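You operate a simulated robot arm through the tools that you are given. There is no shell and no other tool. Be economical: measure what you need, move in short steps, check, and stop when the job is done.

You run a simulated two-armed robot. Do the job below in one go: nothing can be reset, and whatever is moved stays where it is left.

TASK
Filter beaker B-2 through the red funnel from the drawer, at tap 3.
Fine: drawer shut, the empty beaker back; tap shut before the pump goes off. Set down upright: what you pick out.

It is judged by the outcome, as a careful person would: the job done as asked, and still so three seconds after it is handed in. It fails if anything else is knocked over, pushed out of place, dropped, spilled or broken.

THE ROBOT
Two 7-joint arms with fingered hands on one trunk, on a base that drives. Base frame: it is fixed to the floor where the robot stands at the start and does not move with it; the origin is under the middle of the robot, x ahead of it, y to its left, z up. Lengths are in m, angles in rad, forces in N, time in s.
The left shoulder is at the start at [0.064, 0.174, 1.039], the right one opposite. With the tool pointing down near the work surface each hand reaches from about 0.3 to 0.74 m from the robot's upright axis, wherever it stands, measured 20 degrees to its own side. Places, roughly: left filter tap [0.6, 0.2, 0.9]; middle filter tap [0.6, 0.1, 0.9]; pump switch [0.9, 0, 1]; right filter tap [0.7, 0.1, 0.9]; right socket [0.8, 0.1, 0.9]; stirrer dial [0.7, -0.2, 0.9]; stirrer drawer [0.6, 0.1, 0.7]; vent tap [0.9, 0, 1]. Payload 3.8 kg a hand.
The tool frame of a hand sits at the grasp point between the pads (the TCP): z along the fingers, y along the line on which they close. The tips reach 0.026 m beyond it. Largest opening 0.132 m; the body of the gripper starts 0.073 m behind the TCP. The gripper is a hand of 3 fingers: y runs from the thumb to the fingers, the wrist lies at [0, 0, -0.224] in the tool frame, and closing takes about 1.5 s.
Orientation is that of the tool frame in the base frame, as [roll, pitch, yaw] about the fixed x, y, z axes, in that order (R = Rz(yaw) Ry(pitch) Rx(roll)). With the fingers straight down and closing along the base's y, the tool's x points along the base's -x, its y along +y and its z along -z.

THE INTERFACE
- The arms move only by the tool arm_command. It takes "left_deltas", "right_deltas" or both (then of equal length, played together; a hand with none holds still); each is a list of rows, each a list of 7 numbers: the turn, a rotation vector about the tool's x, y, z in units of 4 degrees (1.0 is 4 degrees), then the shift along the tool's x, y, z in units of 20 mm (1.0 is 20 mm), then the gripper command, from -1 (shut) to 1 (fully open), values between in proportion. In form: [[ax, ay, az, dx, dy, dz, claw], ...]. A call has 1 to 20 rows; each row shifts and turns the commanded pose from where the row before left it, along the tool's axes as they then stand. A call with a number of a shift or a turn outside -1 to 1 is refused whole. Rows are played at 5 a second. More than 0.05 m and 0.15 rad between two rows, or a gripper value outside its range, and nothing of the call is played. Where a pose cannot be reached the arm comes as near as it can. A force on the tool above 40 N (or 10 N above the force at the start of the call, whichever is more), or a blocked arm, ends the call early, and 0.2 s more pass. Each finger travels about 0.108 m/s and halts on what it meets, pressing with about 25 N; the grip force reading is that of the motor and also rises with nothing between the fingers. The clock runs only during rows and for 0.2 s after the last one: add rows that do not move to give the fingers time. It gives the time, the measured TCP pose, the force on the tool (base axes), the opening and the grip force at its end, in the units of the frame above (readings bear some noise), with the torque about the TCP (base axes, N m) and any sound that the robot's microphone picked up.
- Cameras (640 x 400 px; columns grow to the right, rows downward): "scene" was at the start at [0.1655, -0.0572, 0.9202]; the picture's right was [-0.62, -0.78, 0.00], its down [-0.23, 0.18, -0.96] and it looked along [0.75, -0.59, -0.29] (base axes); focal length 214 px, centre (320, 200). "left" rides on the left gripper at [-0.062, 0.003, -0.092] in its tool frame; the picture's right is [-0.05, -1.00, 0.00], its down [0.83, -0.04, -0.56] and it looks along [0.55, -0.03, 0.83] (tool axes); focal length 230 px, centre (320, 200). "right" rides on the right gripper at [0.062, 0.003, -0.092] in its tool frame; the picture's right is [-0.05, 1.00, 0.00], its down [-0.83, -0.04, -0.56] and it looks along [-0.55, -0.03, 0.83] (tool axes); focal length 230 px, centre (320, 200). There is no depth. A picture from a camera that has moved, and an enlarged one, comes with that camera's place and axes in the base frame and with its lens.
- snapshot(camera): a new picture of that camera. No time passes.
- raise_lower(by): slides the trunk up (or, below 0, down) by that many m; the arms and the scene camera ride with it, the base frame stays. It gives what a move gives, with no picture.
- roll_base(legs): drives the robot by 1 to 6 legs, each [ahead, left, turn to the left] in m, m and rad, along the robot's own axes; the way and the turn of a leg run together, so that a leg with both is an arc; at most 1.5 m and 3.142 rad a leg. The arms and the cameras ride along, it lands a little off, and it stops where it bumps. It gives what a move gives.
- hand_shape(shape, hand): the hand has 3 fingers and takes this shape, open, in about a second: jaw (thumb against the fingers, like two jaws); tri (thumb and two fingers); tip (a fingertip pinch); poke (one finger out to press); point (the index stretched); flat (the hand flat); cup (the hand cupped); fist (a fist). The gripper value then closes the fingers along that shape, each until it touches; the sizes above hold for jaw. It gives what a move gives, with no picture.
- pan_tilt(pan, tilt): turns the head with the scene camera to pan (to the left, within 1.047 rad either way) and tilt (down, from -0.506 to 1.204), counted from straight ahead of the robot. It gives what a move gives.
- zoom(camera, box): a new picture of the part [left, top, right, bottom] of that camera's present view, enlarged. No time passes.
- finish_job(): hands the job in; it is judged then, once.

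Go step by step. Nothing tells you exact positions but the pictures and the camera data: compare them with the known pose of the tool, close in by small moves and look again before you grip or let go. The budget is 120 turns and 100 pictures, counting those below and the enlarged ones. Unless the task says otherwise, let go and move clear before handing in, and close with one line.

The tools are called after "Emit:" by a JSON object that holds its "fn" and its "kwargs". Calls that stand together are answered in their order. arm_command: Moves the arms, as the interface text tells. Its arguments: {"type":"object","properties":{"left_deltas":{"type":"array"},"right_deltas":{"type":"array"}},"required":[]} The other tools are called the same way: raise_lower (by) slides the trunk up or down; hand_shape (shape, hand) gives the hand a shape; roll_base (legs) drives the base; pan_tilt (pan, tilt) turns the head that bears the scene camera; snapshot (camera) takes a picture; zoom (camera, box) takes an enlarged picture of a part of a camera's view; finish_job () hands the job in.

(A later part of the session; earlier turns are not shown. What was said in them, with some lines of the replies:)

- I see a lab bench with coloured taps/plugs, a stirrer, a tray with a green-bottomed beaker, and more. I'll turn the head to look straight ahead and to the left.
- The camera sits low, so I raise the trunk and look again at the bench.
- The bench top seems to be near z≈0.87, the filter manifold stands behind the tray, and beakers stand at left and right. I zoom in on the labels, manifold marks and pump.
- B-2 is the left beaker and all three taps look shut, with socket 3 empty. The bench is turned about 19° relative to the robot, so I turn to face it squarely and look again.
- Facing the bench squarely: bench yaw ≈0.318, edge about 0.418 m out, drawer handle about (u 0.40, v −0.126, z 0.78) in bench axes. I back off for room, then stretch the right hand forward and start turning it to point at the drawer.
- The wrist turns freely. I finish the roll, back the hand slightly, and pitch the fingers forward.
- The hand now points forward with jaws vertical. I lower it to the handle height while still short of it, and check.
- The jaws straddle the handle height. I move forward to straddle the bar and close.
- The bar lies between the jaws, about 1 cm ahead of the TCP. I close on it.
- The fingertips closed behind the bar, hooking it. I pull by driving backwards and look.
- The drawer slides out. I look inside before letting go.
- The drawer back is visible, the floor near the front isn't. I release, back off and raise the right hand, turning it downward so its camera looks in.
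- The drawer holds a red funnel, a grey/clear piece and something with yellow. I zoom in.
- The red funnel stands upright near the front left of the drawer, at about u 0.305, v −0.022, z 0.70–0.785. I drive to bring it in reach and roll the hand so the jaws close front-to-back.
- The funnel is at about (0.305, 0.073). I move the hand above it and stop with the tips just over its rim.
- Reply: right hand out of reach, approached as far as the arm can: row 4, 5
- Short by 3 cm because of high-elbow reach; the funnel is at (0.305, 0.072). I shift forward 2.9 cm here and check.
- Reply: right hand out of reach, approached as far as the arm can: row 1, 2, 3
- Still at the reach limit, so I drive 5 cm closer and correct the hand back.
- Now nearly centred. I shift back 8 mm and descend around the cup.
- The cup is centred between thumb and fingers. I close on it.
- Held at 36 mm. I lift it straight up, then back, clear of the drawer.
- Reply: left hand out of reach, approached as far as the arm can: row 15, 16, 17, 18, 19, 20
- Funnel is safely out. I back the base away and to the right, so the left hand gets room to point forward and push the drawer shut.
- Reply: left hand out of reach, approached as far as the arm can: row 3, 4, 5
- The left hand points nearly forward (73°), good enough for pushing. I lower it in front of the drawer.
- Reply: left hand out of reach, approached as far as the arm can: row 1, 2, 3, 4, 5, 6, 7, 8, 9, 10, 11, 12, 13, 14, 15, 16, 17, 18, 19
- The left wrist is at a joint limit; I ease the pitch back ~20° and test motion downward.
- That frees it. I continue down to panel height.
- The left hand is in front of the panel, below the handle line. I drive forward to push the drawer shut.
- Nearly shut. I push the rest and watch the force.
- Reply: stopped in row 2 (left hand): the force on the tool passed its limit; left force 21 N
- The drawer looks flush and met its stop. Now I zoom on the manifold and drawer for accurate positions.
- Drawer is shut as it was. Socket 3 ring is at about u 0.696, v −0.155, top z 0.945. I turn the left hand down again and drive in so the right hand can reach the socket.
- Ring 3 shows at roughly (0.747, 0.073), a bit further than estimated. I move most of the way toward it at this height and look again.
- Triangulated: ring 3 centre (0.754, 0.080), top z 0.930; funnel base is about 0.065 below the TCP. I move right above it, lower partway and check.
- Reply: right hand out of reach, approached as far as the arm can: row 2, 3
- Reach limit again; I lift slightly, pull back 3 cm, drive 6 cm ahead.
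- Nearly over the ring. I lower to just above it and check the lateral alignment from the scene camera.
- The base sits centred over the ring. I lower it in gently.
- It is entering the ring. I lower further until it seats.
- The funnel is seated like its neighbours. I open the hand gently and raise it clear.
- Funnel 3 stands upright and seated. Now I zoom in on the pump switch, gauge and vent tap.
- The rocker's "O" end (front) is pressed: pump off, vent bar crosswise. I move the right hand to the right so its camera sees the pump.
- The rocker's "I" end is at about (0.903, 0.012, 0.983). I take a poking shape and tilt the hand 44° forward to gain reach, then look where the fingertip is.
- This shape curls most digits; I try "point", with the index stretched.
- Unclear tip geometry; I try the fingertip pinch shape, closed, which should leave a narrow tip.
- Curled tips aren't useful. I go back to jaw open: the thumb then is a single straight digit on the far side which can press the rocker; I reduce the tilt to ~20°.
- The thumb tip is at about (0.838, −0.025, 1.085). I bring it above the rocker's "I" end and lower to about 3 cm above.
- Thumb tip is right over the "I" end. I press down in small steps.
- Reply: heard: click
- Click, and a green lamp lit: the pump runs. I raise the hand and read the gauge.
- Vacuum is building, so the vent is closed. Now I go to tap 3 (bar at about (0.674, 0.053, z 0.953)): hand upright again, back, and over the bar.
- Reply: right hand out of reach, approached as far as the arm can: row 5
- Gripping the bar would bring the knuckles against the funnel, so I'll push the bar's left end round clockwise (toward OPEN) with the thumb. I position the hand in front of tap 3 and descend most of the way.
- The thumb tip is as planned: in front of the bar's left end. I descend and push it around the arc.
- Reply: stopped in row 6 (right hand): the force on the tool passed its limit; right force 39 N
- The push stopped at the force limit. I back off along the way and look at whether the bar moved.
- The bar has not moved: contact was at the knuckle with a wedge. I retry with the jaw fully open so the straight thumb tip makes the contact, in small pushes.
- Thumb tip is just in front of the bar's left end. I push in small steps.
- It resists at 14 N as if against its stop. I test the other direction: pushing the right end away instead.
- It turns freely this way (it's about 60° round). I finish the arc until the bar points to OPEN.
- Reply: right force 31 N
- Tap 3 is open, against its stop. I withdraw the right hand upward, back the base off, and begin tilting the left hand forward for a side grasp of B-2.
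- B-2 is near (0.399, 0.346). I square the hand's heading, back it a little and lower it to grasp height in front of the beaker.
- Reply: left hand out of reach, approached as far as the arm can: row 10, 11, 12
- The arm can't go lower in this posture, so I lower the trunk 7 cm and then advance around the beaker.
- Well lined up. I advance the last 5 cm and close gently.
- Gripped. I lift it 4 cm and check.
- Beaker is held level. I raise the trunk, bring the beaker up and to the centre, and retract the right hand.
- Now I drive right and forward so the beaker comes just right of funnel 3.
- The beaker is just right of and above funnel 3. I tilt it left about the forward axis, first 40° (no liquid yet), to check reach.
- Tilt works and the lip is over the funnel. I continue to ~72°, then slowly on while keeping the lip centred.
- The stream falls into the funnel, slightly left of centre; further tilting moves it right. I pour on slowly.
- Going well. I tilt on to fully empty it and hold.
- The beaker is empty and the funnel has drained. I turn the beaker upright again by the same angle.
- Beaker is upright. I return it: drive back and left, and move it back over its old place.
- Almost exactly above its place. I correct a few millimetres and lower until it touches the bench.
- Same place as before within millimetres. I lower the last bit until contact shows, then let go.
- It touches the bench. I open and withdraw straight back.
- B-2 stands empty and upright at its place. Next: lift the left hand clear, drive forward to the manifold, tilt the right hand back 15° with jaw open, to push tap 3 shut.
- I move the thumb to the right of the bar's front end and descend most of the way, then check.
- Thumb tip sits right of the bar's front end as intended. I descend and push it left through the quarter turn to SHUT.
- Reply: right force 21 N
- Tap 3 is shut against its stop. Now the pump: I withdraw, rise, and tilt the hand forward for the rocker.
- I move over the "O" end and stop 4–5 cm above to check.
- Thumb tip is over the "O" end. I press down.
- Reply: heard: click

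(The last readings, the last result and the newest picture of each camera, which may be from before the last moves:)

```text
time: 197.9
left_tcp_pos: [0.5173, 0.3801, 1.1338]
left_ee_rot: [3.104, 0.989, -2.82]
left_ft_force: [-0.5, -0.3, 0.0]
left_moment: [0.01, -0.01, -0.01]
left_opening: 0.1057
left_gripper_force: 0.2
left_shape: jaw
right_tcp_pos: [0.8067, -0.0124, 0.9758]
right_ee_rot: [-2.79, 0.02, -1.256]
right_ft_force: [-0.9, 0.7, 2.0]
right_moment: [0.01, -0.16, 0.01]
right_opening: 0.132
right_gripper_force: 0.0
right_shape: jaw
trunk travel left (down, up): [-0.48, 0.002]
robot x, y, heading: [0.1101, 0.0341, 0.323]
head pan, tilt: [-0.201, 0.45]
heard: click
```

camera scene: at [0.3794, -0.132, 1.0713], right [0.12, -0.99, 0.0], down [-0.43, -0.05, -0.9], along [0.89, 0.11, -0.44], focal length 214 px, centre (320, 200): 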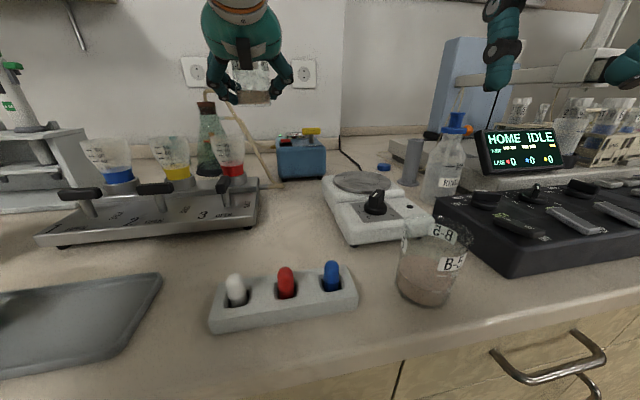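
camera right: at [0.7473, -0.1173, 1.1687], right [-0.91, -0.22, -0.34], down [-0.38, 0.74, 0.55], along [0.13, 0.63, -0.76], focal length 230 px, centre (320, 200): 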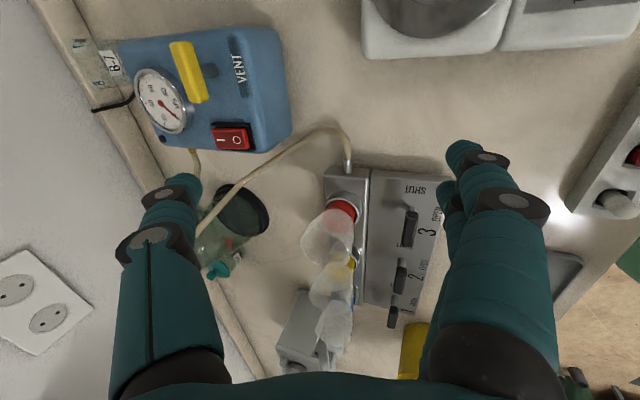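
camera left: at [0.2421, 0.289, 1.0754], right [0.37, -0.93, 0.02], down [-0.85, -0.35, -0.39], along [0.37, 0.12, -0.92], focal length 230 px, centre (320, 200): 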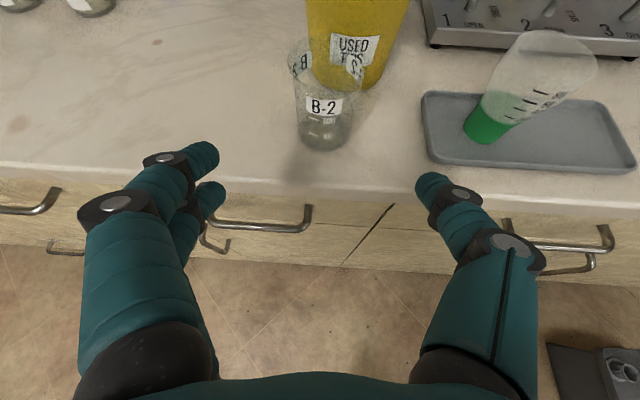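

Click: the rocker flipped. I raise the hand and back away, then verify.

Emit:
{"fn": "arm_command", "kwargs": {"right_deltas": [[0, 0, 0, 0, -0.34, -0.94, 1], [0, 0, 0, 0, -0.34, -0.94, 1], [0, 0, 0, 0, -0.34, -0.94, 1], [0, 0, 0, 0, -0.34, -0.94, 1], [0, 0, 0, 0, -0.34, -0.94, 1], [0, 0, 0, 0, -0.34, -0.94, 1], [0, 0, 0, 0, 0.94, -0.34, 1], [0, 0, 0, 0, 0.94, -0.34, 1], [0, 0, 0, 0, 0.94, -0.34, 1], [0, 0, 0, 0, 0.94, -0.34, 1], [0, 0, 0, 0, 0.94, -0.34, 1], [0, 0, 0, 0, 0.94, -0.34, 1], [0, 0, 0, 0, 0.94, -0.34, 1], [0, 0, 0, 0, 0.94, -0.34, 1]]}}

Emit:
{"fn": "roll_base", "kwargs": {"legs": [[-0.25, 0, 0]]}}

Emit:
{"fn": "snapshot", "kwargs": {"camera": "scene"}}

```text
time: 200.9
left_tcp_pos: [0.5164, 0.3794, 1.1352]
left_ee_rot: [3.106, 0.989, -2.821]
left_ft_force: [-0.5, 0.5, -0.3]
left_moment: [0.0, -0.01, 0.01]
left_opening: 0.1057
left_gripper_force: 0.2
left_shape: jaw
right_tcp_pos: [0.6545, -0.0636, 1.0955]
right_ee_rot: [-2.793, 0.02, -1.257]
right_ft_force: [0.3, -0.4, 0.4]
right_moment: [-0.02, -0.02, 0.0]
right_opening: 0.1321
right_gripper_force: 0.1
right_shape: jaw
trunk travel left (down, up): [-0.48, 0.002]
robot x, y, heading: [0.1096, 0.0373, 0.322]
head pan, tilt: [-0.201, 0.45]
```

```text
time: 202.7
left_tcp_pos: [0.2815, 0.301, 1.1344]
left_ee_rot: [3.106, 0.989, -2.818]
left_ft_force: [-0.5, 0.0, 0.1]
left_moment: [0.03, -0.02, 0.03]
left_opening: 0.1055
left_gripper_force: 0.0
left_shape: jaw
right_tcp_pos: [0.4198, -0.1418, 1.0948]
right_ee_rot: [-2.792, 0.018, -1.255]
right_ft_force: [0.1, 0.4, 0.2]
right_moment: [0.05, -0.02, -0.01]
right_opening: 0.1319
right_gripper_force: 0.0
right_shape: jaw
trunk travel left (down, up): [-0.48, 0.002]
robot x, y, heading: [-0.1262, -0.0452, 0.322]
head pan, tilt: [-0.201, 0.45]
```

```text
3 pictures are left
camera scene: at [0.0688, 0.0042, 1.0712], right [0.13, -0.99, 0.0], down [-0.43, -0.06, -0.9], along [0.89, 0.11, -0.44], focal length 214 px, centre (320, 200)
```

scene: 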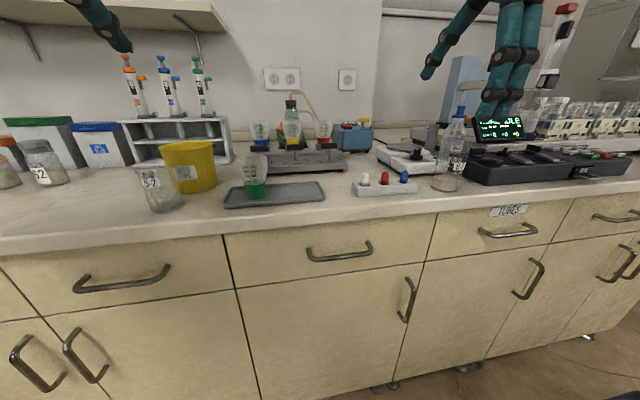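

Everything stands in its place and the drawer is shut. I check the pump/tap and the display closely.

Emit:
{"fn": "zoom", "kwargs": {"camera": "scene", "box": [240, 100, 400, 200]}}

Emit:
{"fn": "zoom", "kwargs": {"camera": "scene", "box": [420, 70, 580, 170]}}

```text
4.00 times, centred on (320, 150) of scene
camera zoom: at [0.0688, 0.0042, 1.0712], right [0.13, -0.99, 0.0], down [-0.43, -0.06, -0.9], along [0.89, 0.11, -0.44], focal length 858 px, centre (320, 400)
```

zoom: 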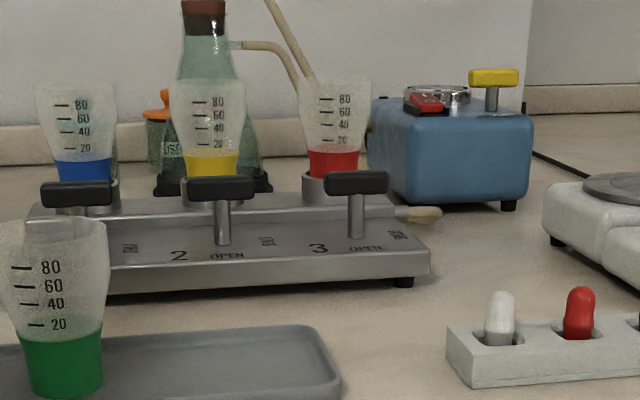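

```text
4.00 times, centred on (500, 120) of scene
camera zoom: at [0.0688, 0.0042, 1.0712], right [0.13, -0.99, 0.0], down [-0.43, -0.06, -0.9], along [0.89, 0.11, -0.44], focal length 858 px, centre (-400, 520)
```

zoom: 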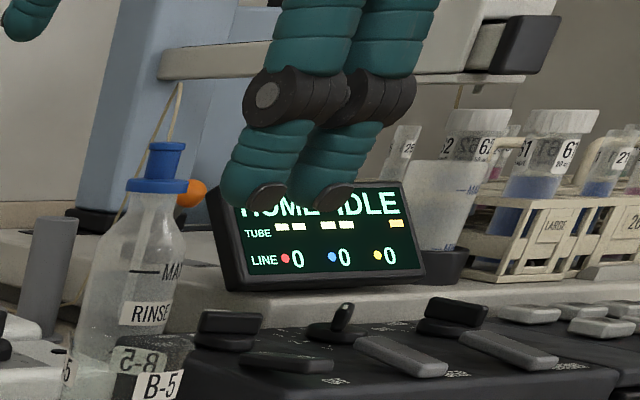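

The pump is off, tap 3 is shut, and the red funnel is upright in its socket. B-2 is empty and back in place, the drawer is closed, and both hands are clear, so I hand it in.

Emit:
{"fn": "finish_job", "kwargs": {}}

```text
The job is handed in.
```

B-2 is filtered through the red funnel at tap 3; the tap was shut before the pump went off, the drawer is closed, and the empty beaker is back in its place.
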